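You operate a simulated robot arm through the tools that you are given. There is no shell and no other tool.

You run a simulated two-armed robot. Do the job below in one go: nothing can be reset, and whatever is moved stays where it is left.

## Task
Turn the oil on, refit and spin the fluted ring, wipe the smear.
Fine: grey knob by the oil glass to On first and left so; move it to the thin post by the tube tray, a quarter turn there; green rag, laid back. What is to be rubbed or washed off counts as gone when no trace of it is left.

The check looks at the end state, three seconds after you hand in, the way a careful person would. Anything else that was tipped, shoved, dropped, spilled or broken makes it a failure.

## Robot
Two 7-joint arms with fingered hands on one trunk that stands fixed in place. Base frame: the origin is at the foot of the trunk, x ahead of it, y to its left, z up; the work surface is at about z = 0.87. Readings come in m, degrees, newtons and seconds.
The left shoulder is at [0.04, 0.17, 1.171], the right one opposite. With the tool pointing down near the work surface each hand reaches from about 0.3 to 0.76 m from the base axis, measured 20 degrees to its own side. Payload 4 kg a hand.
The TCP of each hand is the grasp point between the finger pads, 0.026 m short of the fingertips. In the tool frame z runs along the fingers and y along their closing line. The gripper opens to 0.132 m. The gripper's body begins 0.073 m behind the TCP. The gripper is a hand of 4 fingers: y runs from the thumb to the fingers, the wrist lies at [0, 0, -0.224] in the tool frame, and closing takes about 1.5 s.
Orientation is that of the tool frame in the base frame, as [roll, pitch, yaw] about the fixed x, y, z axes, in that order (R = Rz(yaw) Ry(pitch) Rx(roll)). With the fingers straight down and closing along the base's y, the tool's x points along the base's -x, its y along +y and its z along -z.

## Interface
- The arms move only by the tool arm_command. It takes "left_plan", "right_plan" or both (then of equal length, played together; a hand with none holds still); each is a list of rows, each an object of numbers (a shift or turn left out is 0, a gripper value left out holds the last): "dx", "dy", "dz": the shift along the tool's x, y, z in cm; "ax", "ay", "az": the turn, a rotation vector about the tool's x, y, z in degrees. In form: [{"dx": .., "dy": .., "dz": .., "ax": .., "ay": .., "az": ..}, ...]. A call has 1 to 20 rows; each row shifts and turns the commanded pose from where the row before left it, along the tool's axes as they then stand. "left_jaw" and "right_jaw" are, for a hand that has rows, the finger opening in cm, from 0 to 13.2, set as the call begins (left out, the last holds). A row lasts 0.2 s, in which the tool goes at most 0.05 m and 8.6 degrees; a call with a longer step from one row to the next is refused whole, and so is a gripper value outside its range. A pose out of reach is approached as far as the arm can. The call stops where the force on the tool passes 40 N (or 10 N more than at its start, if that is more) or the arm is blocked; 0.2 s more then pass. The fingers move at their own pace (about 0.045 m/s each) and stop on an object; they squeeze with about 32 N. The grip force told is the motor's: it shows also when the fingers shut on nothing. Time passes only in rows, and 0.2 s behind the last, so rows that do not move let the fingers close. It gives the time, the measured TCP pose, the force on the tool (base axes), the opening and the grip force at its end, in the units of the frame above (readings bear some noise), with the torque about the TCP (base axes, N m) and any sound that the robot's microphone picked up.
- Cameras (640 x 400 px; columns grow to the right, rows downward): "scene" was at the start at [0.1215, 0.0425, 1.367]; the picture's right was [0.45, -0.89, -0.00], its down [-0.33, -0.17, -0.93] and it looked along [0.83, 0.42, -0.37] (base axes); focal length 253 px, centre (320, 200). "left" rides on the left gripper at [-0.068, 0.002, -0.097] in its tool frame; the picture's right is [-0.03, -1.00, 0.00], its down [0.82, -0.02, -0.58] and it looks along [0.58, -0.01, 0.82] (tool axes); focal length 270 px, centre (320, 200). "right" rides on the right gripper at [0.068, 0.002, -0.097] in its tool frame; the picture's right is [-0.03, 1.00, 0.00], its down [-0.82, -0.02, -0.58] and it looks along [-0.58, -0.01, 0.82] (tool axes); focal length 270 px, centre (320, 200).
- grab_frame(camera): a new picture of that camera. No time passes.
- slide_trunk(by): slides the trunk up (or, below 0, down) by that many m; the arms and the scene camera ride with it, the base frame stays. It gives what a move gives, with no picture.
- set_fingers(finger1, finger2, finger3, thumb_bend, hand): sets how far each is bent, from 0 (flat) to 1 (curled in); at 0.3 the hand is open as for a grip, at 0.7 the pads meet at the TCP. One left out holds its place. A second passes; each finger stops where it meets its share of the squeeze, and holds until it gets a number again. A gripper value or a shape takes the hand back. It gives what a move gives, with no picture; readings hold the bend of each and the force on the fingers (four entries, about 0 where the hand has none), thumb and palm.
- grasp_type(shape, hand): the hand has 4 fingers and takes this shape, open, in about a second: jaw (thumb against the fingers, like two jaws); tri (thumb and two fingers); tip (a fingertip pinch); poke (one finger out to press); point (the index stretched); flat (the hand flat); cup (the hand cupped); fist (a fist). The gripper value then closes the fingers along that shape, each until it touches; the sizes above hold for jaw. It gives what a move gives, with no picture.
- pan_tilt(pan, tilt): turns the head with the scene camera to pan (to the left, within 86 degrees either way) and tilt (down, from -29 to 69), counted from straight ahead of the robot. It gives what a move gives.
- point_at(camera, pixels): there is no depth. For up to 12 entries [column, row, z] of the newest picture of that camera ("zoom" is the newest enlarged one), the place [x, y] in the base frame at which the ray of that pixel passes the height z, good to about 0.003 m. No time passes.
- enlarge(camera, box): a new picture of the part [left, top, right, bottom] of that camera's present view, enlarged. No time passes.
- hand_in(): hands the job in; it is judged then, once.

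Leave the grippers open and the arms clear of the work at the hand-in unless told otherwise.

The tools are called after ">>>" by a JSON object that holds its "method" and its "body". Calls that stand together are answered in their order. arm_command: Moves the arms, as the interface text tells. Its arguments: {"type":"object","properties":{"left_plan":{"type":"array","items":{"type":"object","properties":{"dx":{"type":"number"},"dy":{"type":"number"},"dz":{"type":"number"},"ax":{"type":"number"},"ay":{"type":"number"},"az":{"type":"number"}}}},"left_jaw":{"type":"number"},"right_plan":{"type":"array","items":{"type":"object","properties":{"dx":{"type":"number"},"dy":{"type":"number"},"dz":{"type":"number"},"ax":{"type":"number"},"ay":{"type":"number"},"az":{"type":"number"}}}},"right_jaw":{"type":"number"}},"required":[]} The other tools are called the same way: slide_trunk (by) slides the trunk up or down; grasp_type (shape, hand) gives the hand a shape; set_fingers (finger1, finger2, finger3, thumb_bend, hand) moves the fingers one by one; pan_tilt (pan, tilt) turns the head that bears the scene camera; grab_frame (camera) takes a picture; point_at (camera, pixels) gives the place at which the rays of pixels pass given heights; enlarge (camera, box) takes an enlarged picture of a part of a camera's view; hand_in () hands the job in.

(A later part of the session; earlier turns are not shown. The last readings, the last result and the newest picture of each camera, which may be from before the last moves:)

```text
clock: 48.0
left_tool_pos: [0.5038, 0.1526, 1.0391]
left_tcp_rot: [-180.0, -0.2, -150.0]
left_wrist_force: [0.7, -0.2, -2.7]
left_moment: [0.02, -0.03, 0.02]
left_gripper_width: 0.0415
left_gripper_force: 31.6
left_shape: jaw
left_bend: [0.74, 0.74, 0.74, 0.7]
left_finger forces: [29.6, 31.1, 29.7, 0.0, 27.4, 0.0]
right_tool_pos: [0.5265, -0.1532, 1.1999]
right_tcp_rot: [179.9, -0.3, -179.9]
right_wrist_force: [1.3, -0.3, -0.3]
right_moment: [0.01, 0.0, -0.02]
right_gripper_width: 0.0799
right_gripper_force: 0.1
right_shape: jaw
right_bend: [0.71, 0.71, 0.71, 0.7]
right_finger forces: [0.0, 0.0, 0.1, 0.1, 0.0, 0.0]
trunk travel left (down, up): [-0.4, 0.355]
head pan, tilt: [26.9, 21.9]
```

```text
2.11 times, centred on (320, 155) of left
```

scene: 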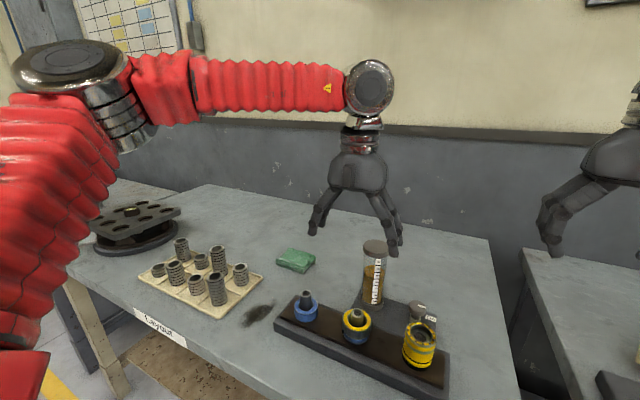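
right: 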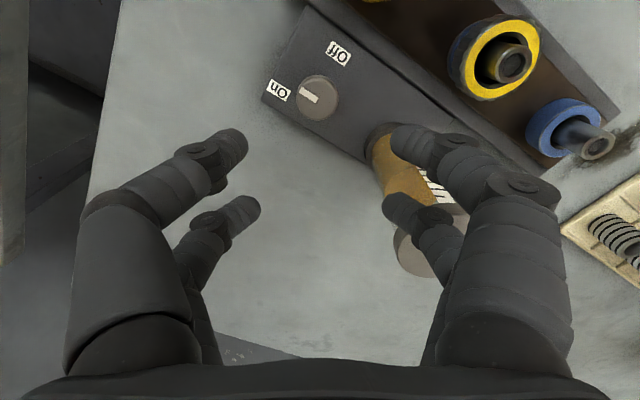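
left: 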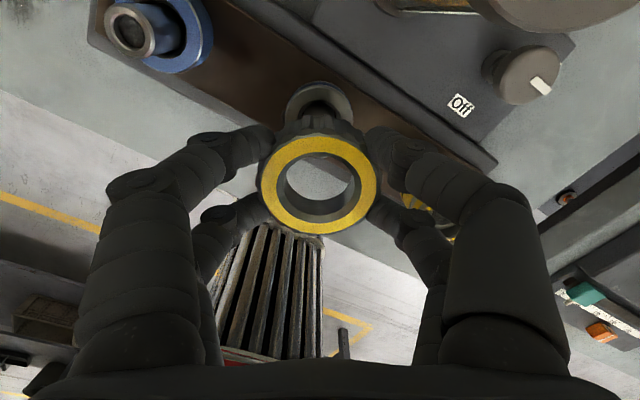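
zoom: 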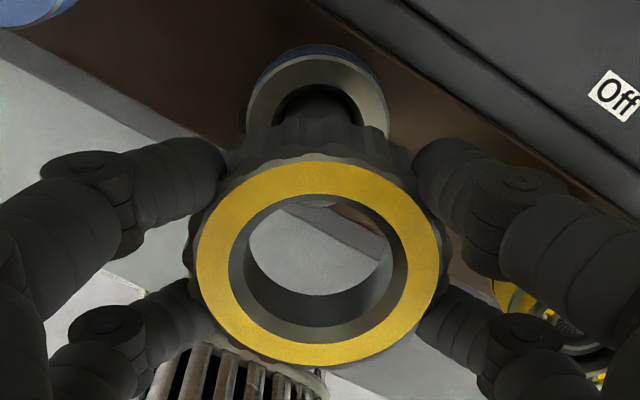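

The fluted ring is a plain open ring (bore about 4 cm) and sits well in the hand. I'll carry it at this height 12 cm along +y to above the target post at about (0.501, 0.271), keeping the hand's angle.

>>> {"method": "arm_command", "body": {"left_plan": [{"dx": -1.14, "dy": 2.08}, {"dx": -1.14, "dy": 2.09}, {"dx": -1.13, "dy": 2.09}, {"dx": -1.13, "dy": 2.09}, {"dx": -1.13, "dy": 2.09}, {}, {}]}}

>>> {"method": "grab_frame", "body": {"camera": "left"}}

>>> {"method": "enlarge", "body": {"camera": "left", "box": [230, 60, 410, 250]}}

>>> {"method": "enlarge", "body": {"camera": "scene", "box": [260, 230, 360, 330]}}

```text
clock: 49.6
left_tool_pos: [0.501, 0.2714, 1.039]
left_tcp_rot: [-180.0, 0.0, -150.0]
left_wrist_force: [0.2, -0.6, -2.6]
left_moment: [0.01, -0.02, 0.0]
left_gripper_width: 0.0413
left_gripper_force: 32.5
left_shape: jaw
left_bend: [0.74, 0.74, 0.74, 0.7]
left_finger forces: [30.2, 31.6, 30.0, 0.1, 27.6, 0.2]
right_tool_pos: [0.526, -0.1525, 1.2]
right_tcp_rot: [179.9, -0.3, -179.8]
right_wrist_force: [0.2, -0.9, -0.3]
right_moment: [-0.03, 0.03, 0.01]
right_gripper_width: 0.0798
right_gripper_force: 0.1
right_shape: jaw
right_bend: [0.71, 0.71, 0.71, 0.7]
right_finger forces: [0.1, 0.0, 0.0, 0.0, 0.1, 0.0]
trunk travel left (down, up): [-0.4, 0.355]
head pan, tilt: [26.9, 21.9]
```

```text
taken
```

left: 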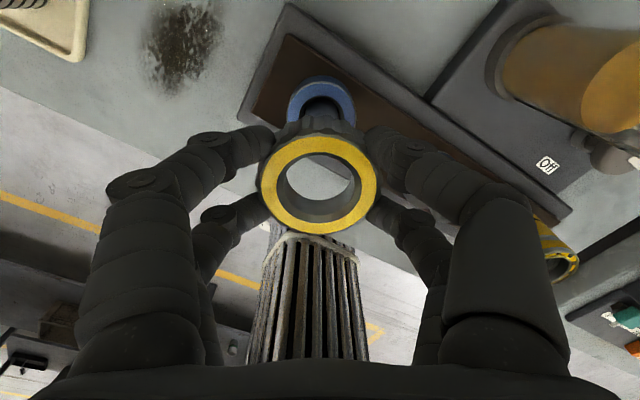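

```text
2.11 times, centred on (320, 155) of left
```

zoom: 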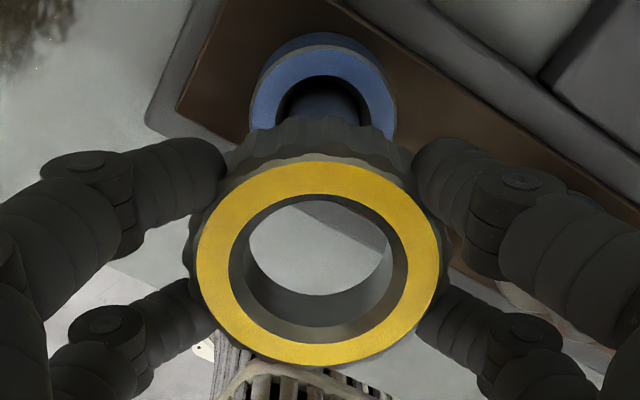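

```text
4.00 times, centred on (310, 280) of scene
```

zoom: 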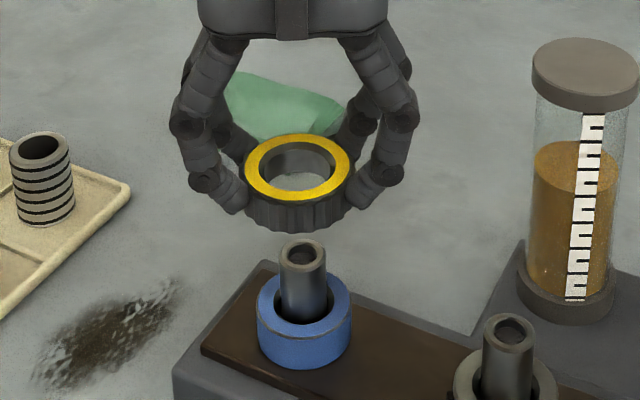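

Compared to the view over the middle post, the blue collar appears about 3 px right and 4 px higher, so I'll shift about 2.5 mm along -tool x and 2 mm along -tool y, and lower to about z 0.985 to check again.

>>> {"method": "arm_command", "body": {"left_plan": [{"dx": -0.25, "dy": -0.2, "dz": 1}, {"dz": 1.5}, {"dz": 1.5}, {"dz": 1}, {}]}}

>>> {"method": "grab_frame", "body": {"camera": "left"}}

>>> {"method": "enlarge", "body": {"camera": "scene", "box": [260, 240, 360, 340]}}

```text
clock: 50.8
left_tool_pos: [0.5034, 0.2699, 0.9894]
left_tcp_rot: [180.0, -0.1, -150.0]
left_wrist_force: [0.8, 0.1, -3.2]
left_moment: [0.0, -0.01, -0.01]
left_gripper_width: 0.0414
left_gripper_force: 32.3
left_shape: jaw
left_bend: [0.74, 0.74, 0.74, 0.7]
left_finger forces: [30.1, 31.4, 30.0, 0.1, 27.6, 0.1]
right_tool_pos: [0.5257, -0.1527, 1.2]
right_tcp_rot: [179.9, -0.3, -180.0]
right_wrist_force: [0.4, -1.0, -0.5]
right_moment: [-0.02, 0.01, 0.0]
right_gripper_width: 0.0797
right_gripper_force: 0.0
right_shape: jaw
right_bend: [0.71, 0.71, 0.71, 0.7]
right_finger forces: [0.0, 0.0, 0.0, 0.0, 0.0, 0.0]
trunk travel left (down, up): [-0.4, 0.355]
head pan, tilt: [26.9, 21.9]
```

```text
taken
```

left: 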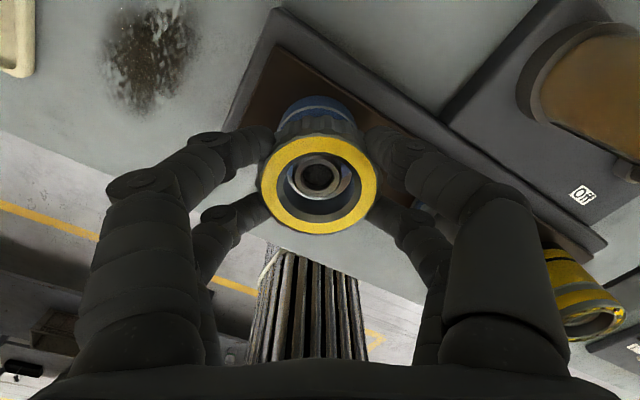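

```text
4.00 times, centred on (310, 290) of scene
```

zoom: 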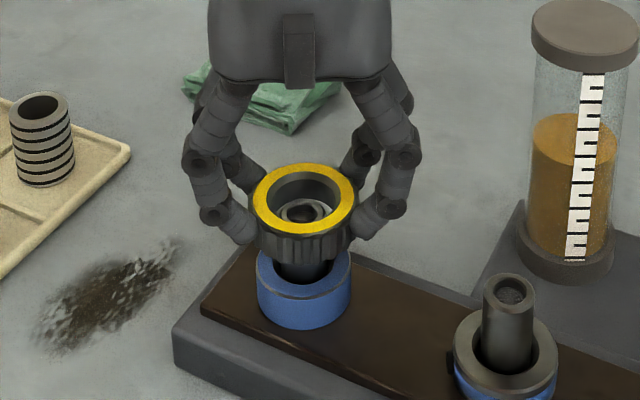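

The post shows inside the bore, centred at (319, 178). Alignment is good to about 1 mm. I'll lower in small steps to z about 0.965.

>>> {"method": "arm_command", "body": {"left_plan": [{"dz": 0.8}, {"dz": 0.8}, {"dz": 0.6}, {}]}}

>>> {"method": "enlarge", "body": {"camera": "scene", "box": [270, 260, 340, 330]}}

```text
clock: 51.8
left_tool_pos: [0.5026, 0.2699, 0.9671]
left_tcp_rot: [180.0, 0.0, -150.0]
left_wrist_force: [0.8, 0.9, -2.2]
left_moment: [0.02, -0.02, 0.0]
left_gripper_width: 0.0415
left_gripper_force: 31.9
left_shape: jaw
left_bend: [0.74, 0.74, 0.74, 0.7]
left_finger forces: [30.1, 31.5, 30.0, 0.0, 27.5, 0.0]
right_tool_pos: [0.5259, -0.1522, 1.1991]
right_tcp_rot: [180.0, -0.2, -179.9]
right_wrist_force: [-0.4, 0.9, 0.1]
right_moment: [-0.02, 0.01, -0.01]
right_gripper_width: 0.0798
right_gripper_force: 0.1
right_shape: jaw
right_bend: [0.71, 0.71, 0.71, 0.7]
right_finger forces: [0.1, 0.0, 0.0, 0.0, 0.0, 0.0]
trunk travel left (down, up): [-0.4, 0.355]
head pan, tilt: [26.9, 21.9]
```

```text
5.71 times, centred on (305, 295) of scene
```

zoom: 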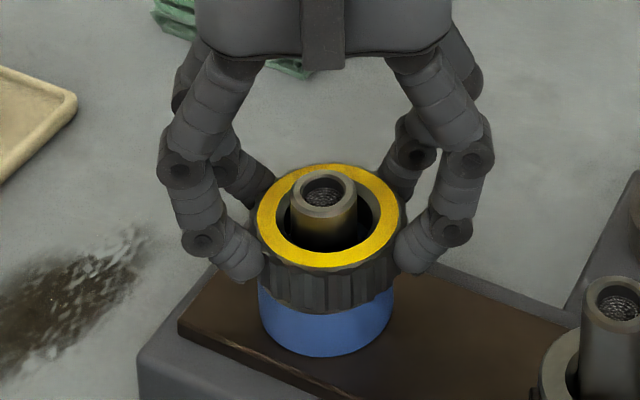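

It's concentric and still free (-2.2 N). I'll lower 2 mm at a time and watch the force.

>>> {"method": "arm_command", "body": {"left_plan": [{"dz": 0.2}, {}]}}

>>> {"method": "arm_command", "body": {"left_plan": [{"dz": 0.2}, {}]}}

```text
clock: 52.4
left_tool_pos: [0.5042, 0.271, 0.9649]
left_tcp_rot: [-179.9, -0.2, -150.0]
left_wrist_force: [0.6, -0.1, -3.7]
left_moment: [0.03, 0.02, 0.01]
left_gripper_width: 0.0414
left_gripper_force: 32.3
left_shape: jaw
left_bend: [0.74, 0.74, 0.74, 0.7]
left_finger forces: [30.0, 31.6, 30.1, 0.0, 27.6, 0.1]
right_tool_pos: [0.5257, -0.1527, 1.201]
right_tcp_rot: [179.9, -0.3, -179.9]
right_wrist_force: [0.3, 0.4, 0.0]
right_moment: [0.01, 0.01, 0.0]
right_gripper_width: 0.08
right_gripper_force: 0.1
right_shape: jaw
right_bend: [0.71, 0.71, 0.71, 0.7]
right_finger forces: [0.0, 0.0, 0.0, 0.0, 0.1, 0.0]
trunk travel left (down, up): [-0.4, 0.355]
head pan, tilt: [26.9, 21.9]
```

```text
clock: 53.0
left_tool_pos: [0.5045, 0.2698, 0.9637]
left_tcp_rot: [180.0, 0.0, -150.1]
left_wrist_force: [-0.4, -0.2, -1.3]
left_moment: [-0.02, -0.03, 0.0]
left_gripper_width: 0.0413
left_gripper_force: 32.3
left_shape: jaw
left_bend: [0.74, 0.74, 0.74, 0.7]
left_finger forces: [30.2, 31.7, 30.1, 0.0, 27.7, 0.0]
right_tool_pos: [0.5261, -0.1532, 1.2005]
right_tcp_rot: [179.9, -0.3, -179.8]
right_wrist_force: [-0.4, -0.1, -0.4]
right_moment: [-0.02, 0.01, 0.0]
right_gripper_width: 0.0797
right_gripper_force: 0.1
right_shape: jaw
right_bend: [0.71, 0.71, 0.71, 0.7]
right_finger forces: [0.0, 0.1, 0.0, 0.1, 0.1, 0.1]
trunk travel left (down, up): [-0.4, 0.355]
head pan, tilt: [26.9, 21.9]
```

-1.3 N: maybe just touching. One more millimetre, twice.

>>> {"method": "arm_command", "body": {"left_plan": [{"dz": 0.1}, {}, {}]}}

>>> {"method": "arm_command", "body": {"left_plan": [{"dz": 0.1}, {}, {}]}}

>>> {"method": "enlarge", "body": {"camera": "scene", "box": [270, 260, 340, 330]}}

```text
clock: 53.8
left_tool_pos: [0.5043, 0.2701, 0.9633]
left_tcp_rot: [-180.0, 0.2, -150.1]
left_wrist_force: [3.4, 2.1, 10.1]
left_moment: [0.06, -0.05, -0.07]
left_gripper_width: 0.0414
left_gripper_force: 31.7
left_shape: jaw
left_bend: [0.74, 0.74, 0.74, 0.7]
left_finger forces: [32.2, 32.1, 30.0, 0.0, 28.6, 0.1]
right_tool_pos: [0.5247, -0.1527, 1.2003]
right_tcp_rot: [179.8, -0.3, -179.9]
right_wrist_force: [0.5, 0.2, 0.0]
right_moment: [-0.04, -0.01, 0.03]
right_gripper_width: 0.0797
right_gripper_force: 0.0
right_shape: jaw
right_bend: [0.71, 0.71, 0.71, 0.7]
right_finger forces: [0.1, 0.0, 0.1, 0.0, 0.0, 0.1]
trunk travel left (down, up): [-0.4, 0.355]
head pan, tilt: [26.9, 21.9]
```

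```text
clock: 54.6
left_tool_pos: [0.5051, 0.2692, 0.9625]
left_tcp_rot: [-180.0, 0.1, -150.1]
left_wrist_force: [5.3, 2.3, 19.5]
left_moment: [0.08, -0.15, -0.09]
left_gripper_width: 0.0417
left_gripper_force: 31.9
left_shape: jaw
left_bend: [0.74, 0.74, 0.74, 0.7]
left_finger forces: [33.3, 32.7, 31.4, 0.0, 30.5, 0.0]
right_tool_pos: [0.5254, -0.1538, 1.2006]
right_tcp_rot: [179.9, -0.2, -180.0]
right_wrist_force: [-0.2, -0.2, -0.4]
right_moment: [0.0, 0.03, 0.01]
right_gripper_width: 0.0798
right_gripper_force: 0.0
right_shape: jaw
right_bend: [0.71, 0.71, 0.71, 0.7]
right_finger forces: [0.0, 0.0, 0.1, 0.0, 0.0, 0.0]
trunk travel left (down, up): [-0.4, 0.355]
head pan, tilt: [26.9, 21.9]
```

```text
5.71 times, centred on (305, 295) of scene
```

zoom: 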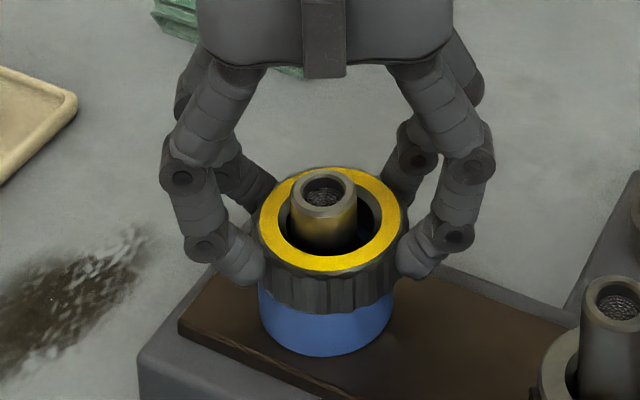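

The ring is seated (about 20 N of press now). I'll ease off 2 mm of command so it rests lightly, then read the force.

>>> {"method": "arm_command", "body": {"left_plan": [{"dz": -0.18}, {}, {}]}}

```text
clock: 55.4
left_tool_pos: [0.5042, 0.2693, 0.9626]
left_tcp_rot: [180.0, -0.1, -149.9]
left_wrist_force: [2.3, -0.3, 8.0]
left_moment: [-0.06, -0.15, 0.04]
left_gripper_width: 0.0417
left_gripper_force: 32.2
left_shape: jaw
left_bend: [0.74, 0.74, 0.74, 0.7]
left_finger forces: [31.8, 33.0, 31.9, 0.1, 29.9, 0.0]
right_tool_pos: [0.5266, -0.1542, 1.2]
right_tcp_rot: [179.9, -0.3, -179.9]
right_wrist_force: [-0.7, -0.5, -0.1]
right_moment: [0.01, -0.01, 0.02]
right_gripper_width: 0.0797
right_gripper_force: 0.0
right_shape: jaw
right_bend: [0.71, 0.71, 0.71, 0.7]
right_finger forces: [0.0, 0.0, 0.0, 0.0, 0.0, 0.1]
trunk travel left (down, up): [-0.4, 0.355]
head pan, tilt: [26.9, 21.9]
```

8 N left; I'll ease another 1 mm and then turn the ring +90° (clockwise from above) in 11 rows.

>>> {"method": "arm_command", "body": {"left_plan": [{"dz": -0.08}, {}, {}]}}

>>> {"method": "arm_command", "body": {"left_plan": [{"az": 6}, {"az": 8}, {"az": 8}, {"az": 8}, {"az": 8}, {"az": 8}, {}]}}

>>> {"method": "grab_frame", "body": {"camera": "left"}}

>>> {"method": "enlarge", "body": {"camera": "scene", "box": [260, 240, 360, 340]}}

```text
clock: 56.2
left_tool_pos: [0.5035, 0.2695, 0.9631]
left_tcp_rot: [179.9, -0.1, -150.0]
left_wrist_force: [-0.8, -0.1, -0.5]
left_moment: [-0.06, -0.04, -0.03]
left_gripper_width: 0.0414
left_gripper_force: 31.9
left_shape: jaw
left_bend: [0.74, 0.74, 0.74, 0.7]
left_finger forces: [31.4, 33.5, 32.3, 0.0, 28.4, 0.1]
right_tool_pos: [0.527, -0.1537, 1.2]
right_tcp_rot: [179.9, -0.3, -179.9]
right_wrist_force: [-0.4, 0.1, 0.2]
right_moment: [-0.02, 0.01, -0.02]
right_gripper_width: 0.0801
right_gripper_force: 0.0
right_shape: jaw
right_bend: [0.71, 0.71, 0.71, 0.7]
right_finger forces: [0.0, 0.0, 0.1, 0.1, 0.0, 0.2]
trunk travel left (down, up): [-0.4, 0.355]
head pan, tilt: [26.9, 21.9]
```

```text
clock: 57.8
left_tool_pos: [0.5045, 0.2702, 0.9644]
left_tcp_rot: [180.0, -0.2, 163.9]
left_wrist_force: [0.6, 0.1, -3.2]
left_moment: [0.02, -0.02, -0.02]
left_gripper_width: 0.0417
left_gripper_force: 32.2
left_shape: jaw
left_bend: [0.74, 0.74, 0.74, 0.7]
left_finger forces: [31.3, 33.5, 32.2, 0.0, 28.5, 0.1]
right_tool_pos: [0.5258, -0.1529, 1.199]
right_tcp_rot: [180.0, -0.3, -179.9]
right_wrist_force: [0.6, 0.8, -0.5]
right_moment: [-0.03, 0.04, -0.03]
right_gripper_width: 0.0796
right_gripper_force: 0.1
right_shape: jaw
right_bend: [0.71, 0.71, 0.71, 0.7]
right_finger forces: [0.0, 0.0, 0.0, 0.1, 0.1, 0.0]
trunk travel left (down, up): [-0.4, 0.355]
head pan, tilt: [26.9, 21.9]
```

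```text
taken
```

left: 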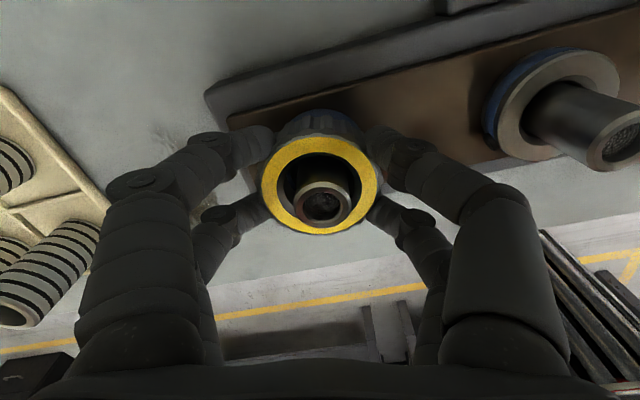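

```text
4.00 times, centred on (310, 290) of scene
```

zoom: 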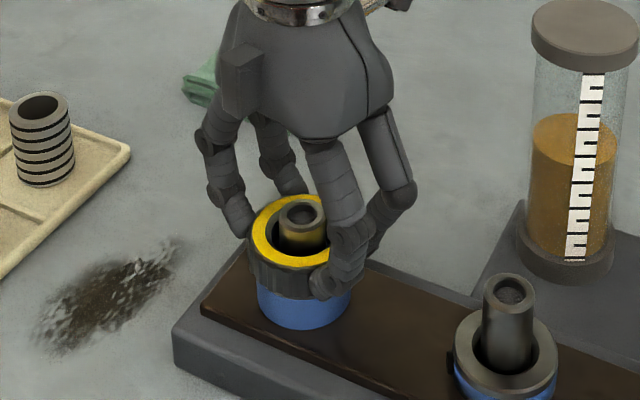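

46° done; the ring carries its weight in the hand (-3.2 N), so I lower 1 mm to keep it seated and turn the remaining 44°.

>>> {"method": "arm_command", "body": {"left_plan": [{"dz": 0.07}, {"az": 6}, {"az": 8}, {"az": 8}, {"az": 8}, {"az": 8}, {"az": 6}, {}, {}]}}

>>> {"method": "grab_frame", "body": {"camera": "left"}}

>>> {"method": "enlarge", "body": {"camera": "scene", "box": [260, 240, 360, 340]}}

```text
clock: 59.8
left_tool_pos: [0.5037, 0.2703, 0.9631]
left_tcp_rot: [-180.0, 0.0, 120.1]
left_wrist_force: [0.3, 0.8, -3.0]
left_moment: [0.02, -0.04, 0.07]
left_gripper_width: 0.0414
left_gripper_force: 32.2
left_shape: jaw
left_bend: [0.74, 0.74, 0.74, 0.7]
left_finger forces: [31.6, 33.8, 32.5, 0.1, 28.8, 0.1]
right_tool_pos: [0.5256, -0.152, 1.1993]
right_tcp_rot: [179.8, -0.2, -179.9]
right_wrist_force: [-0.9, 0.0, -0.1]
right_moment: [0.01, -0.01, -0.03]
right_gripper_width: 0.0798
right_gripper_force: 0.0
right_shape: jaw
right_bend: [0.71, 0.71, 0.71, 0.7]
right_finger forces: [0.0, 0.0, 0.0, 0.1, 0.1, 0.1]
trunk travel left (down, up): [-0.4, 0.355]
head pan, tilt: [26.9, 21.9]
```

```text
taken
```

left: 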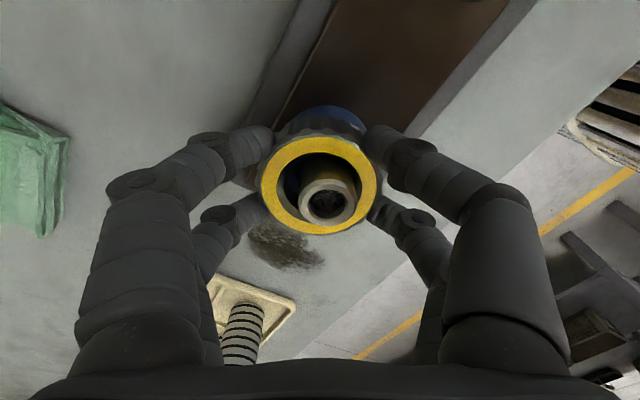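

```text
4.00 times, centred on (310, 290) of scene
```

zoom: 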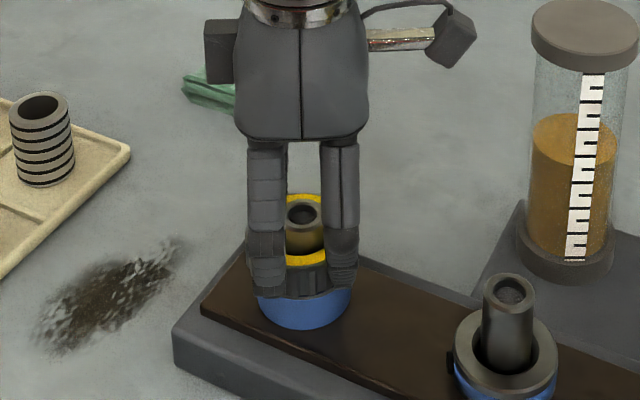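

The hand shows exactly 90° turned (yaw -150 to 120). The post looks about 5 px right of the ring's centre, so I'll shift 2 mm along -tool y to centre it, then lower 1 mm to seat.

>>> {"method": "arm_command", "body": {"left_plan": [{"dy": -0.2}, {"dz": 0.08}, {}, {}]}}

>>> {"method": "grab_frame", "body": {"camera": "left"}}

```text
clock: 60.8
left_tool_pos: [0.5023, 0.2687, 0.9637]
left_tcp_rot: [-180.0, 0.0, 120.0]
left_wrist_force: [1.5, 0.4, 2.3]
left_moment: [-0.03, 0.05, -0.02]
left_gripper_width: 0.0413
left_gripper_force: 31.8
left_shape: jaw
left_bend: [0.74, 0.74, 0.74, 0.7]
left_finger forces: [32.0, 34.2, 32.3, 0.0, 28.9, 0.0]
right_tool_pos: [0.526, -0.1529, 1.2004]
right_tcp_rot: [179.8, -0.2, -179.9]
right_wrist_force: [0.3, -0.7, 0.3]
right_moment: [0.01, -0.01, 0.02]
right_gripper_width: 0.0801
right_gripper_force: 0.1
right_shape: jaw
right_bend: [0.71, 0.71, 0.71, 0.7]
right_finger forces: [0.0, 0.0, 0.0, 0.1, 0.0, 0.0]
trunk travel left (down, up): [-0.4, 0.355]
head pan, tilt: [26.9, 21.9]
```

```text
taken
```

left: 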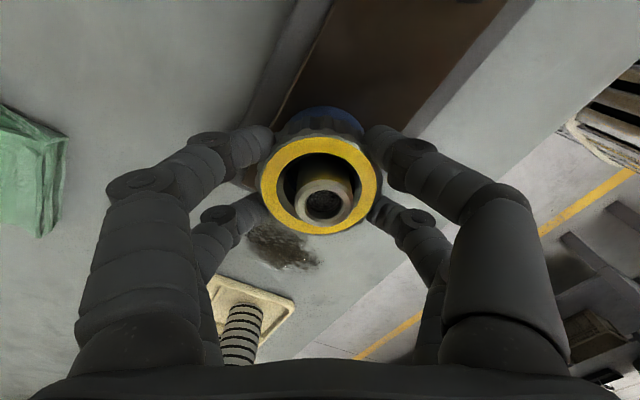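

Seated and centred (post at (321, 201) in the bore). I'll open to 8 cm and then rise.

>>> {"method": "arm_command", "body": {"left_plan": [{}, {}, {}, {}, {}], "left_jaw": 8}}

>>> {"method": "arm_command", "body": {"left_plan": [{"dz": -1.5}, {"dz": -3}, {"dz": -3}, {"dz": -3}, {"dz": -3}, {}]}}

>>> {"method": "grab_frame", "body": {"camera": "left"}}

>>> {"method": "enlarge", "body": {"camera": "scene", "box": [260, 250, 360, 350]}}

```text
clock: 62.0
left_tool_pos: [0.5022, 0.2692, 0.9635]
left_tcp_rot: [-180.0, 0.0, 120.0]
left_wrist_force: [0.7, -0.3, 0.6]
left_moment: [-0.04, 0.02, 0.02]
left_gripper_width: 0.0794
left_gripper_force: 0.0
left_shape: jaw
left_bend: [0.71, 0.71, 0.71, 0.7]
left_finger forces: [0.1, 0.1, 0.0, 0.0, 0.0, 0.0]
right_tool_pos: [0.5258, -0.1523, 1.2003]
right_tcp_rot: [179.8, -0.3, -179.9]
right_wrist_force: [0.5, 0.5, -0.2]
right_moment: [0.01, 0.0, -0.01]
right_gripper_width: 0.0797
right_gripper_force: 0.1
right_shape: jaw
right_bend: [0.71, 0.71, 0.71, 0.7]
right_finger forces: [0.0, 0.1, 0.1, 0.1, 0.0, 0.1]
trunk travel left (down, up): [-0.4, 0.355]
head pan, tilt: [26.9, 21.9]
```

```text
clock: 63.4
left_tool_pos: [0.5032, 0.2687, 1.0975]
left_tcp_rot: [-179.9, 0.0, 120.0]
left_wrist_force: [0.0, -0.5, 0.4]
left_moment: [0.01, -0.03, 0.02]
left_gripper_width: 0.0795
left_gripper_force: 0.1
left_shape: jaw
left_bend: [0.71, 0.71, 0.71, 0.7]
left_finger forces: [0.1, 0.0, 0.0, 0.0, 0.0, 0.0]
right_tool_pos: [0.5264, -0.1529, 1.1999]
right_tcp_rot: [179.8, -0.2, -179.9]
right_wrist_force: [0.4, -0.1, -0.5]
right_moment: [0.01, 0.02, -0.02]
right_gripper_width: 0.0797
right_gripper_force: 0.1
right_shape: jaw
right_bend: [0.71, 0.71, 0.71, 0.7]
right_finger forces: [0.0, 0.0, 0.0, 0.1, 0.0, 0.0]
trunk travel left (down, up): [-0.4, 0.355]
head pan, tilt: [26.9, 21.9]
```

```text
taken
```

left: 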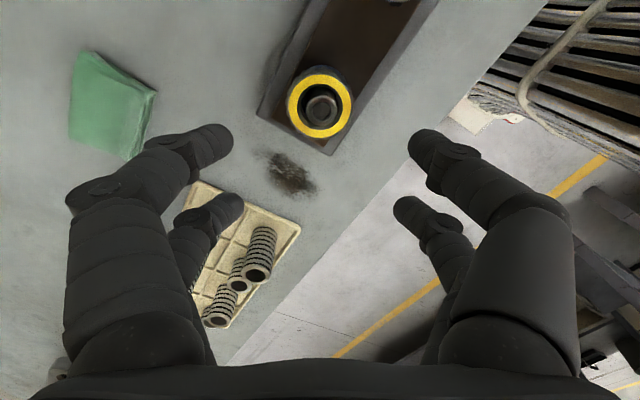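

```text
4.00 times, centred on (310, 300) of scene
```

zoom: 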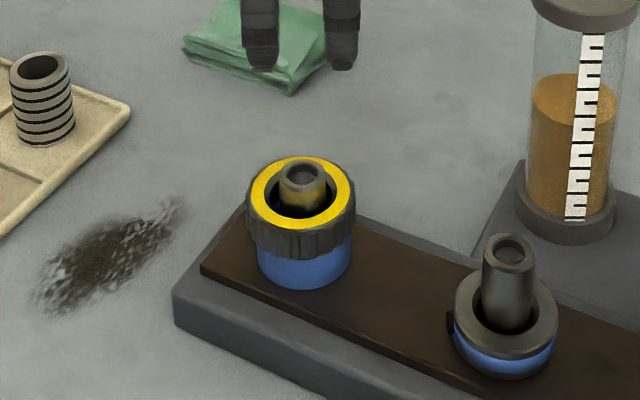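

The fluted ring now sits on the target post's blue collar, upright. Next is the rag. I'll turn the head toward the rag and smear for a better look.

>>> {"method": "pan_tilt", "body": {"pan": 38, "tilt": 36}}

>>> {"method": "grab_frame", "body": {"camera": "scene"}}

>>> {"method": "enlarge", "body": {"camera": "left", "box": [40, 30, 340, 230]}}

```text
clock: 64.2
left_tool_pos: [0.5025, 0.2676, 1.0987]
left_tcp_rot: [-179.8, 0.0, 120.1]
left_wrist_force: [-0.1, 0.5, 0.1]
left_moment: [0.01, 0.0, 0.02]
left_gripper_width: 0.0797
left_gripper_force: 0.1
left_shape: jaw
left_bend: [0.71, 0.71, 0.71, 0.7]
left_finger forces: [0.0, 0.0, 0.1, 0.1, 0.0, 0.0]
right_tool_pos: [0.5261, -0.1534, 1.2002]
right_tcp_rot: [179.9, -0.3, -179.9]
right_wrist_force: [-0.7, 0.8, -0.1]
right_moment: [0.01, -0.01, 0.03]
right_gripper_width: 0.0799
right_gripper_force: 0.0
right_shape: jaw
right_bend: [0.71, 0.71, 0.71, 0.7]
right_finger forces: [0.1, 0.0, 0.0, 0.0, 0.0, 0.0]
trunk travel left (down, up): [-0.4, 0.355]
head pan, tilt: [38.0, 36.0]
```

```text
taken
```

scene: 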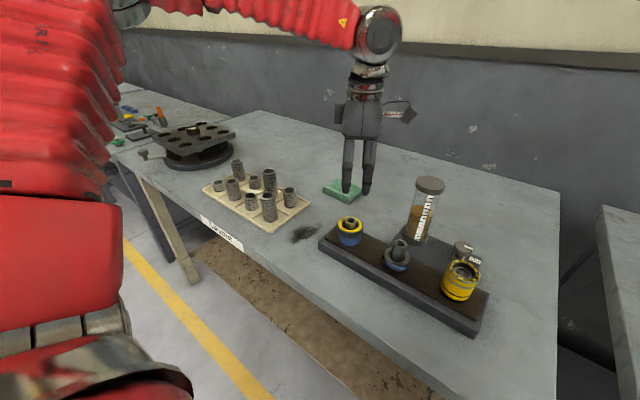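

```text
2.00 times, centred on (190, 130) of left
```

zoom: 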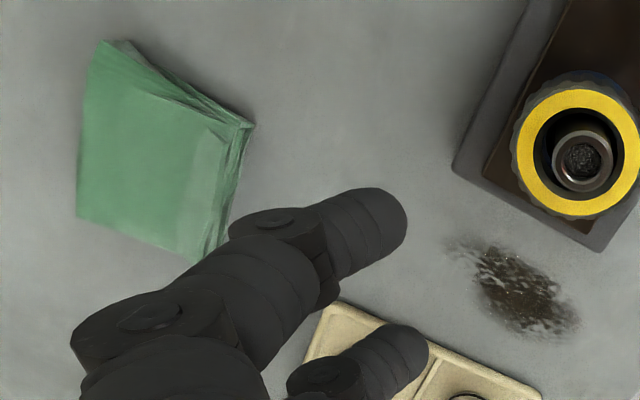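

I'll get base places for the rag's corners, the smear's ends, the tray's edge and the rail's corners from the left camera.

>>> {"method": "point_at", "body": {"camera": "left", "pixels": [[80, 50, 0.885], [156, 92.5, 0.885], [132.5, 161, 0.885], [69, 135, 0.885], [252.5, 150, 0.87], [320, 192, 0.87], [290, 172, 0.87], [202.5, 181, 0.875], [300, 226, 0.875], [257.5, 115, 0.87], [330, 155, 0.87], [268, 185, 0.87]]}}

>>> {"method": "enlarge", "body": {"camera": "scene", "box": [190, 160, 370, 270]}}

```text
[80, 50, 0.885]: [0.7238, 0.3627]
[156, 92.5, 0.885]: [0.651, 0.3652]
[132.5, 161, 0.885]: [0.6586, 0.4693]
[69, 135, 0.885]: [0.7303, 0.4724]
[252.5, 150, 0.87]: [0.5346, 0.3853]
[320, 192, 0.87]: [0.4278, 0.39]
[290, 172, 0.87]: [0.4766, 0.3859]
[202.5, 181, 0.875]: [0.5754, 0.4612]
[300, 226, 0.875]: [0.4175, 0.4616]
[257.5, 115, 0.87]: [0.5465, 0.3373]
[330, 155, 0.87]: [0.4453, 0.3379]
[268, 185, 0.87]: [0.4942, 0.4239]
```

```text
3.56 times, centred on (280, 215) of scene
```

zoom: 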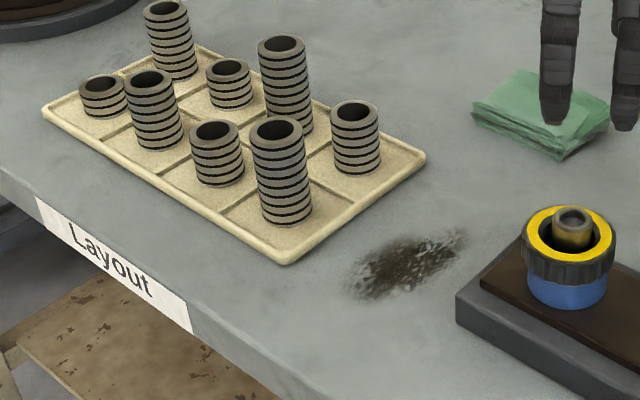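

The smear spans about x 0.43–0.535, y 0.36–0.42, between the rail's end (y 0.338) and the tray (y 0.46). The rag is about 0.075 (x) by 0.105 (y), centred near (0.69, 0.417). I'll turn the left hand back to yaw 180 and move it above the rag with fingers wide.

>>> {"method": "arm_command", "body": {"left_plan": [{"dz": -3}, {"az": -7.5}, {"az": -7.5}, {"az": -7.5}, {"az": -7.5}, {"az": -7.5}, {"az": -7.5}, {"az": -7.5}, {"az": -7.5}, {"dx": -3, "dy": 3}, {"dx": -3, "dy": 3}, {"dx": -3, "dy": 3}, {"dx": -3, "dy": 3}, {"dx": -3, "dy": 3}, {}], "left_jaw": 13.2}}

>>> {"method": "grab_frame", "body": {"camera": "left"}}

>>> {"method": "grab_frame", "body": {"camera": "scene"}}

```text
clock: 67.4
left_tool_pos: [0.6477, 0.4212, 1.1285]
left_tcp_rot: [-180.0, 0.1, -179.9]
left_wrist_force: [-0.4, 0.1, 0.5]
left_moment: [0.03, -0.03, 0.03]
left_gripper_width: 0.1319
left_gripper_force: 0.1
left_shape: jaw
left_bend: [0.3, 0.3, 0.3, 0.3]
left_finger forces: [0.0, 0.0, 0.1, 0.0, 0.1, 0.0]
right_tool_pos: [0.5256, -0.1542, 1.2012]
right_tcp_rot: [179.8, -0.2, -180.0]
right_wrist_force: [-0.2, -0.2, 0.4]
right_moment: [0.0, -0.01, 0.03]
right_gripper_width: 0.0797
right_gripper_force: 0.0
right_shape: jaw
right_bend: [0.71, 0.71, 0.71, 0.7]
right_finger forces: [0.1, 0.1, 0.0, 0.0, 0.1, 0.0]
trunk travel left (down, up): [-0.4, 0.355]
head pan, tilt: [38.0, 36.0]
```

```text
taken
```

left: 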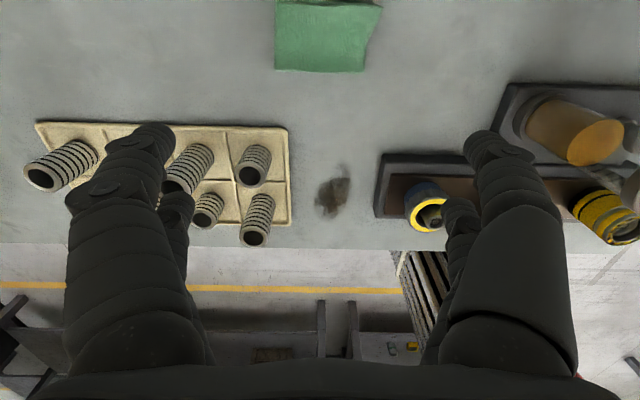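

```text
taken
```

scene: 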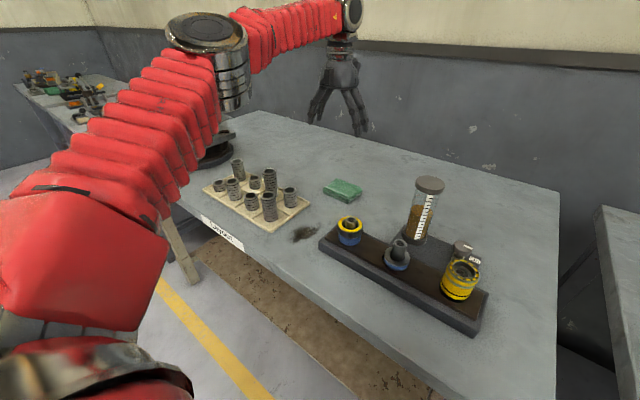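

I'll measure again from this top view: rag front edge (276, 70)–(365, 72), smear (315–350, 163–215), rail end (375–383, 153–217), tray edge col 288.

>>> {"method": "point_at", "body": {"camera": "left", "pixels": [[276, 70, 0.885], [365, 72, 0.885], [275, 2, 0.885], [381, 5, 0.885], [314, 200, 0.87], [350, 190, 0.87], [343, 163, 0.87], [330, 217, 0.87], [374, 217, 0.87], [383, 153, 0.91], [290, 224, 0.88], [288, 130, 0.88]]}}

>>> {"method": "enlarge", "body": {"camera": "left", "box": [270, 130, 410, 240]}}

>>> {"method": "enlarge", "body": {"camera": "scene", "box": [280, 160, 400, 250]}}

```text
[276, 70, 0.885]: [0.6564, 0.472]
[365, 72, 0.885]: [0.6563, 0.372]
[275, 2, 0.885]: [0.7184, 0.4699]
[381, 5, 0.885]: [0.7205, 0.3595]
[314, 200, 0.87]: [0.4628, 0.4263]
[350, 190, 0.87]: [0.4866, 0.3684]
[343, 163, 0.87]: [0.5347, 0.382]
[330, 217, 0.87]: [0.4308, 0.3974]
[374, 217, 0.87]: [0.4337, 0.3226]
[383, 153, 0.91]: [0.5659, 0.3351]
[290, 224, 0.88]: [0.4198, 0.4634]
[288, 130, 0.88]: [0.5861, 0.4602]
```

```text
3.64 times, centred on (340, 185) of left
```

zoom: 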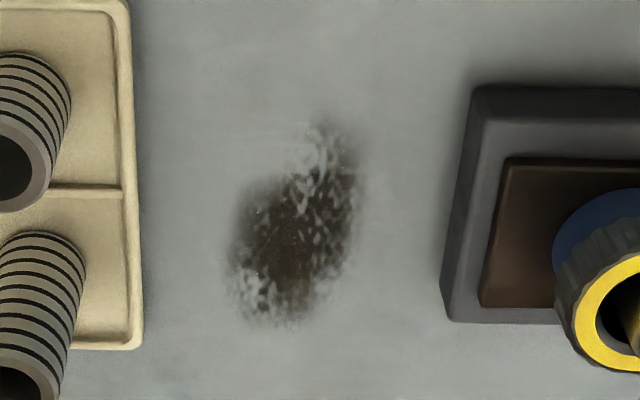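

```text
4.44 times, centred on (340, 205) of scene
```

zoom: 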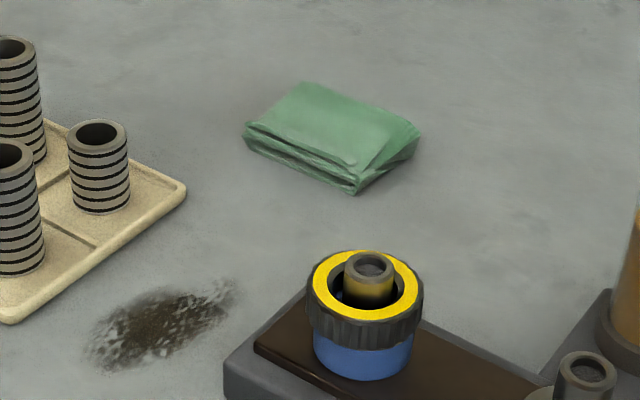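

The smear lies at x 0.43–0.54, y 0.366–0.43, clear of rail (≤0.338) and tray (≥0.46). Plan: hold the rag across its short side with the closing line along x (yaw 90) and stroke along x. I'll turn the left hand +90° up here.

>>> {"method": "arm_command", "body": {"left_plan": [{"az": 8.2}, {"az": 8.2}, {"az": 8.2}, {"az": 8.2}, {"az": 8.2}, {"az": 8.2}, {"az": 8.2}, {"az": 8.2}, {"az": 8.2}, {"az": 8.2}, {"az": 8}, {}], "left_jaw": 12}}

>>> {"method": "grab_frame", "body": {"camera": "left"}}

```text
clock: 70.0
left_tool_pos: [0.6458, 0.4138, 1.128]
left_tcp_rot: [179.9, -0.1, 90.1]
left_wrist_force: [1.3, -0.5, -0.6]
left_moment: [-0.02, -0.01, 0.01]
left_gripper_width: 0.1202
left_gripper_force: 0.0
left_shape: jaw
left_bend: [0.46, 0.46, 0.46, 0.31]
left_finger forces: [0.0, 0.0, 0.0, 0.0, 0.0, 0.0]
left hand out of reach, approached as far as the arm can: row 11
right_tool_pos: [0.5276, -0.1539, 1.2006]
right_tcp_rot: [179.8, -0.4, -179.9]
right_wrist_force: [0.2, -1.2, 0.0]
right_moment: [0.01, -0.03, -0.02]
right_gripper_width: 0.0798
right_gripper_force: 0.0
right_shape: jaw
right_bend: [0.71, 0.71, 0.71, 0.7]
right_finger forces: [0.0, 0.0, 0.0, 0.1, 0.0, 0.0]
trunk travel left (down, up): [-0.4, 0.355]
head pan, tilt: [38.0, 36.0]
```

```text
taken
```

left: 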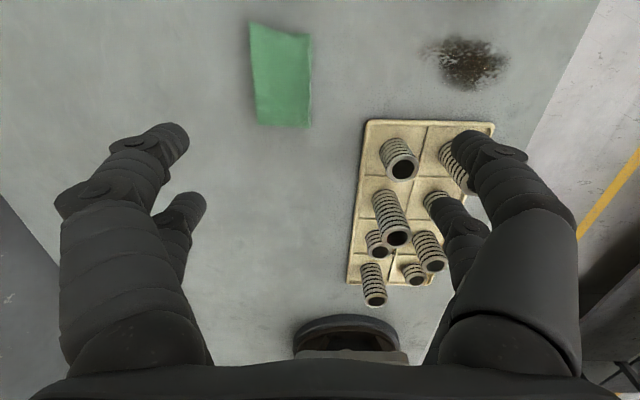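

Yaw 90 is right at the wrist's limit here. The rag appears with corners (250, 22), (309, 33), (311, 126), (258, 126); I'll measure those and try moving over it with yaw 95.

>>> {"method": "point_at", "body": {"camera": "left", "pixels": [[250, 22, 0.885], [309, 33, 0.885], [311, 126, 0.885], [258, 126, 0.885], [283, 78, 0.885], [367, 120, 0.88], [490, 123, 0.88], [465, 65, 0.87]]}}

>>> {"method": "arm_command", "body": {"left_plan": [{"az": -5}, {"dy": 2.1}, {"dy": 2.1}, {}]}}

```text
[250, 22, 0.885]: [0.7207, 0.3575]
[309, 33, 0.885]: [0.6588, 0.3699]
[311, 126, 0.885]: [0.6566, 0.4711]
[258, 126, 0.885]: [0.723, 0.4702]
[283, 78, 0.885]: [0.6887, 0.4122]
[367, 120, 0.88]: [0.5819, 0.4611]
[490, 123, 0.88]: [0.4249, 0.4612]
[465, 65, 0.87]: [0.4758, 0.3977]
```

```text
clock: 71.0
left_tool_pos: [0.6551, 0.4168, 1.1261]
left_tcp_rot: [179.9, 0.0, 95.1]
left_wrist_force: [0.2, -0.6, -0.5]
left_moment: [0.02, 0.01, 0.02]
left_gripper_width: 0.1199
left_gripper_force: 0.1
left_shape: jaw
left_bend: [0.46, 0.46, 0.46, 0.31]
left_finger forces: [0.0, 0.1, 0.0, 0.0, 0.0, 0.0]
left hand out of reach, approached as far as the arm can: row 2, 3
right_tool_pos: [0.5277, -0.1541, 1.2004]
right_tcp_rot: [179.8, -0.4, -179.9]
right_wrist_force: [-0.6, -0.2, -0.3]
right_moment: [-0.02, 0.02, -0.04]
right_gripper_width: 0.0799
right_gripper_force: 0.1
right_shape: jaw
right_bend: [0.71, 0.71, 0.71, 0.7]
right_finger forces: [0.0, 0.1, 0.0, 0.0, 0.1, 0.0]
trunk travel left (down, up): [-0.4, 0.355]
head pan, tilt: [38.0, 36.0]
```

Out of reach at yaw 95 (x stops at 0.655). I'll instead grip the rag across its long side at yaw 180 with the hand tilted about 10° outward, then turn later for wiping. First turn back -85°, come down to z about 1.02, and tilt.

>>> {"method": "arm_command", "body": {"left_plan": [{"az": -8.5}, {"az": -8.5}, {"az": -8.5}, {"az": -8.5}, {"az": -8.5}, {"az": -8.5}, {"az": -8.5}, {"az": -8.5}, {"az": -8.5}, {"az": -8.5}, {"dz": 3.5}, {"dz": 3.5}, {"dz": 3}, {"ay": -6}, {"ay": -6}, {}], "left_jaw": 13.2}}

>>> {"method": "grab_frame", "body": {"camera": "left"}}

```text
clock: 74.4
left_tool_pos: [0.6557, 0.418, 1.0284]
left_tcp_rot: [180.0, 12.0, -180.0]
left_wrist_force: [-0.1, 0.6, -0.5]
left_moment: [-0.01, 0.01, 0.0]
left_gripper_width: 0.1319
left_gripper_force: 0.1
left_shape: jaw
left_bend: [0.3, 0.3, 0.3, 0.3]
left_finger forces: [0.0, 0.1, 0.0, 0.0, 0.1, 0.1]
right_tool_pos: [0.527, -0.154, 1.2]
right_tcp_rot: [179.9, -0.3, -180.0]
right_wrist_force: [-0.5, 0.2, 0.7]
right_moment: [-0.01, 0.01, -0.02]
right_gripper_width: 0.0799
right_gripper_force: 0.0
right_shape: jaw
right_bend: [0.71, 0.71, 0.71, 0.7]
right_finger forces: [0.0, 0.0, 0.0, 0.0, 0.0, 0.0]
trunk travel left (down, up): [-0.4, 0.355]
head pan, tilt: [38.0, 36.0]
```

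```text
taken
```

left: 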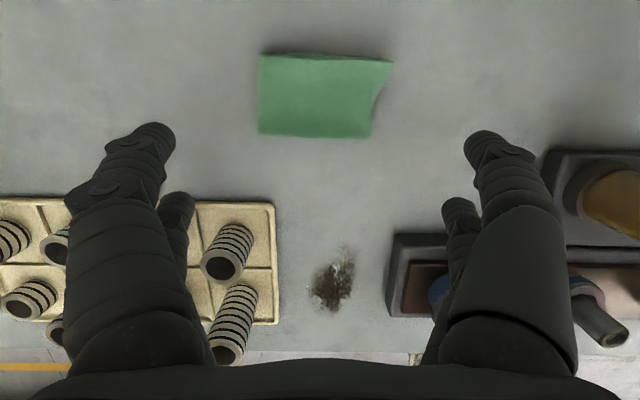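

The tilt is set (12°). The rag's corners are now (260, 57), (393, 60), (370, 137), (258, 133). I'll measure its outline precisely from here.

>>> {"method": "point_at", "body": {"camera": "left", "pixels": [[260, 57, 0.885], [393, 60, 0.885], [370, 137, 0.885], [258, 133, 0.885], [378, 100, 0.885], [258, 95, 0.885], [318, 98, 0.885], [318, 98, 0.875]]}}

>>> {"method": "enlarge", "body": {"camera": "left", "box": [230, 30, 420, 150]}}

>>> {"method": "enlarge", "body": {"camera": "scene", "box": [300, 150, 400, 220]}}

```text
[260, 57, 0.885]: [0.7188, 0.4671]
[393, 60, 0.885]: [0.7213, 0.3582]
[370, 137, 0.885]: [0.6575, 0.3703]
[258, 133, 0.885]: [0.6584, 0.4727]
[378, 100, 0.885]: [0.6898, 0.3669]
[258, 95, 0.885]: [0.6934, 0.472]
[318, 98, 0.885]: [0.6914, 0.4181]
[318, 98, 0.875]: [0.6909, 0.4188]
```

```text
3.33 times, centred on (325, 90) of left
```

zoom: 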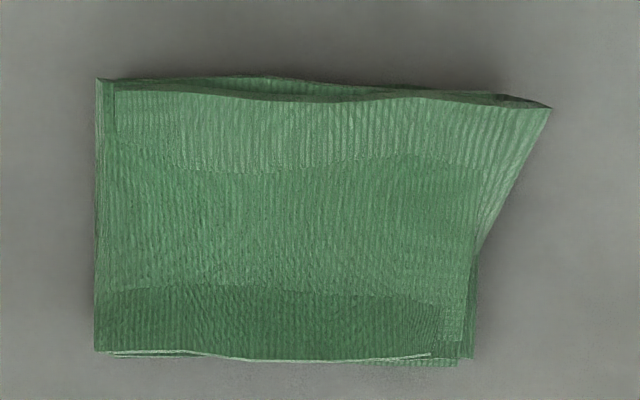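

```text
5.71 times, centred on (350, 185) of scene
```

zoom: 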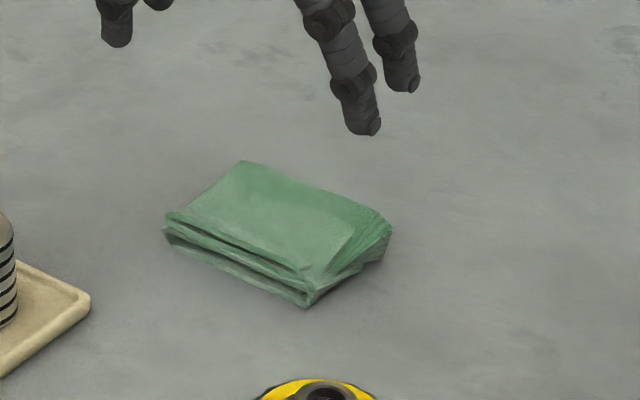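

The rag body spans x 0.658–0.72, y 0.367–0.472, about 1.8 cm thick. I'll reduce the tilt to 7° and move to (0.685, 0.4195, 0.96) with the fingers fully open.

>>> {"method": "arm_command", "body": {"left_plan": [{"ay": 5}, {"dx": -1.04, "dy": 0.08, "dz": 3.57}, {"dx": -1.04, "dy": 0.08, "dz": 3.57}, {}, {}]}}

>>> {"method": "grab_frame", "body": {"camera": "left"}}

>>> {"method": "enlarge", "body": {"camera": "scene", "box": [280, 120, 420, 220]}}

```text
clock: 75.6
left_tool_pos: [0.6857, 0.4201, 0.9582]
left_tcp_rot: [-180.0, 6.8, 180.0]
left_wrist_force: [0.4, 0.5, 0.4]
left_moment: [0.02, -0.03, 0.0]
left_gripper_width: 0.132
left_gripper_force: 0.1
left_shape: jaw
left_bend: [0.3, 0.3, 0.3, 0.3]
left_finger forces: [0.0, 0.0, 0.0, 0.0, 0.0, 0.1]
right_tool_pos: [0.526, -0.1522, 1.2005]
right_tcp_rot: [179.9, -0.3, -179.8]
right_wrist_force: [-0.1, -0.6, 0.5]
right_moment: [-0.01, 0.02, -0.01]
right_gripper_width: 0.0798
right_gripper_force: 0.2
right_shape: jaw
right_bend: [0.71, 0.71, 0.71, 0.7]
right_finger forces: [0.2, 0.0, 0.0, 0.0, 0.0, 0.1]
trunk travel left (down, up): [-0.4, 0.355]
head pan, tilt: [38.0, 36.0]
```

```text
taken
```

left: 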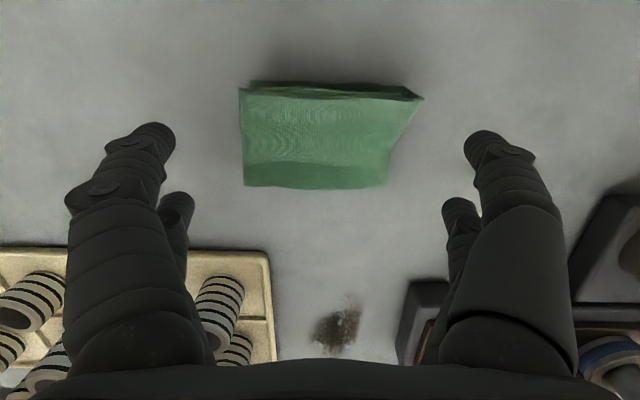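

```text
4.00 times, centred on (350, 170) of scene
```

zoom: 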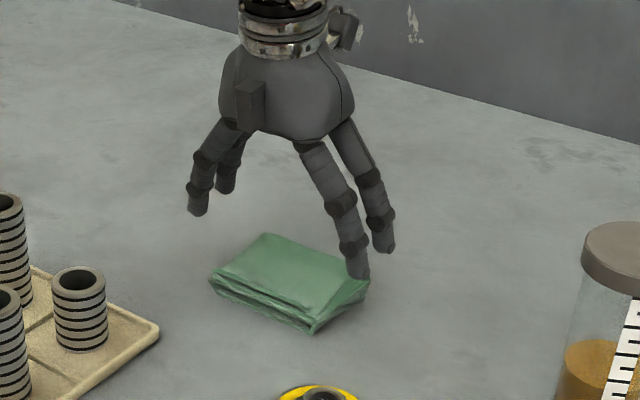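

Fingers are centred about the rag (left edge 243, right edge 390; fingers at 170 and 465). I'll go straight down to z about 0.915.

>>> {"method": "arm_command", "body": {"left_plan": [{"dx": 0.17, "dz": 1.42}, {"dx": 0.17, "dz": 1.42}, {"dx": 0.17, "dz": 1.42}, {}]}}

>>> {"method": "grab_frame", "body": {"camera": "left"}}

>>> {"method": "enlarge", "body": {"camera": "scene", "box": [280, 120, 420, 220]}}

```text
clock: 76.6
left_tool_pos: [0.6743, 0.4195, 0.9206]
left_tcp_rot: [-180.0, 7.0, -180.0]
left_wrist_force: [-0.3, 0.0, -0.8]
left_moment: [-0.01, 0.0, -0.04]
left_gripper_width: 0.1316
left_gripper_force: 0.1
left_shape: jaw
left_bend: [0.3, 0.3, 0.3, 0.3]
left_finger forces: [0.1, 0.1, 0.1, 0.0, 0.0, 0.0]
left hand out of reach, approached as far as the arm can: row 2, 3
right_tool_pos: [0.5263, -0.153, 1.1995]
right_tcp_rot: [179.8, -0.2, -179.8]
right_wrist_force: [-0.5, -0.4, -0.6]
right_moment: [0.0, -0.02, 0.02]
right_gripper_width: 0.08
right_gripper_force: 0.0
right_shape: jaw
right_bend: [0.71, 0.71, 0.71, 0.7]
right_finger forces: [0.0, 0.0, 0.0, 0.1, 0.0, 0.1]
trunk travel left (down, up): [-0.4, 0.355]
head pan, tilt: [38.0, 36.0]
```

```text
taken
```

left: 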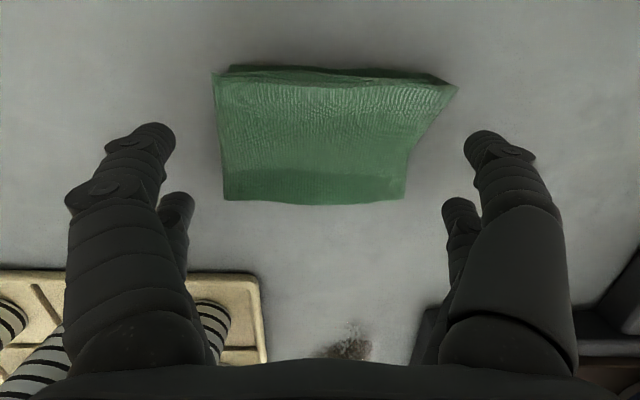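

```text
4.00 times, centred on (350, 170) of scene
```

zoom: 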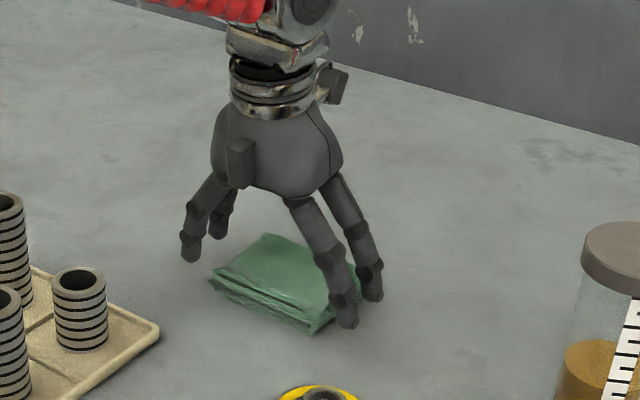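

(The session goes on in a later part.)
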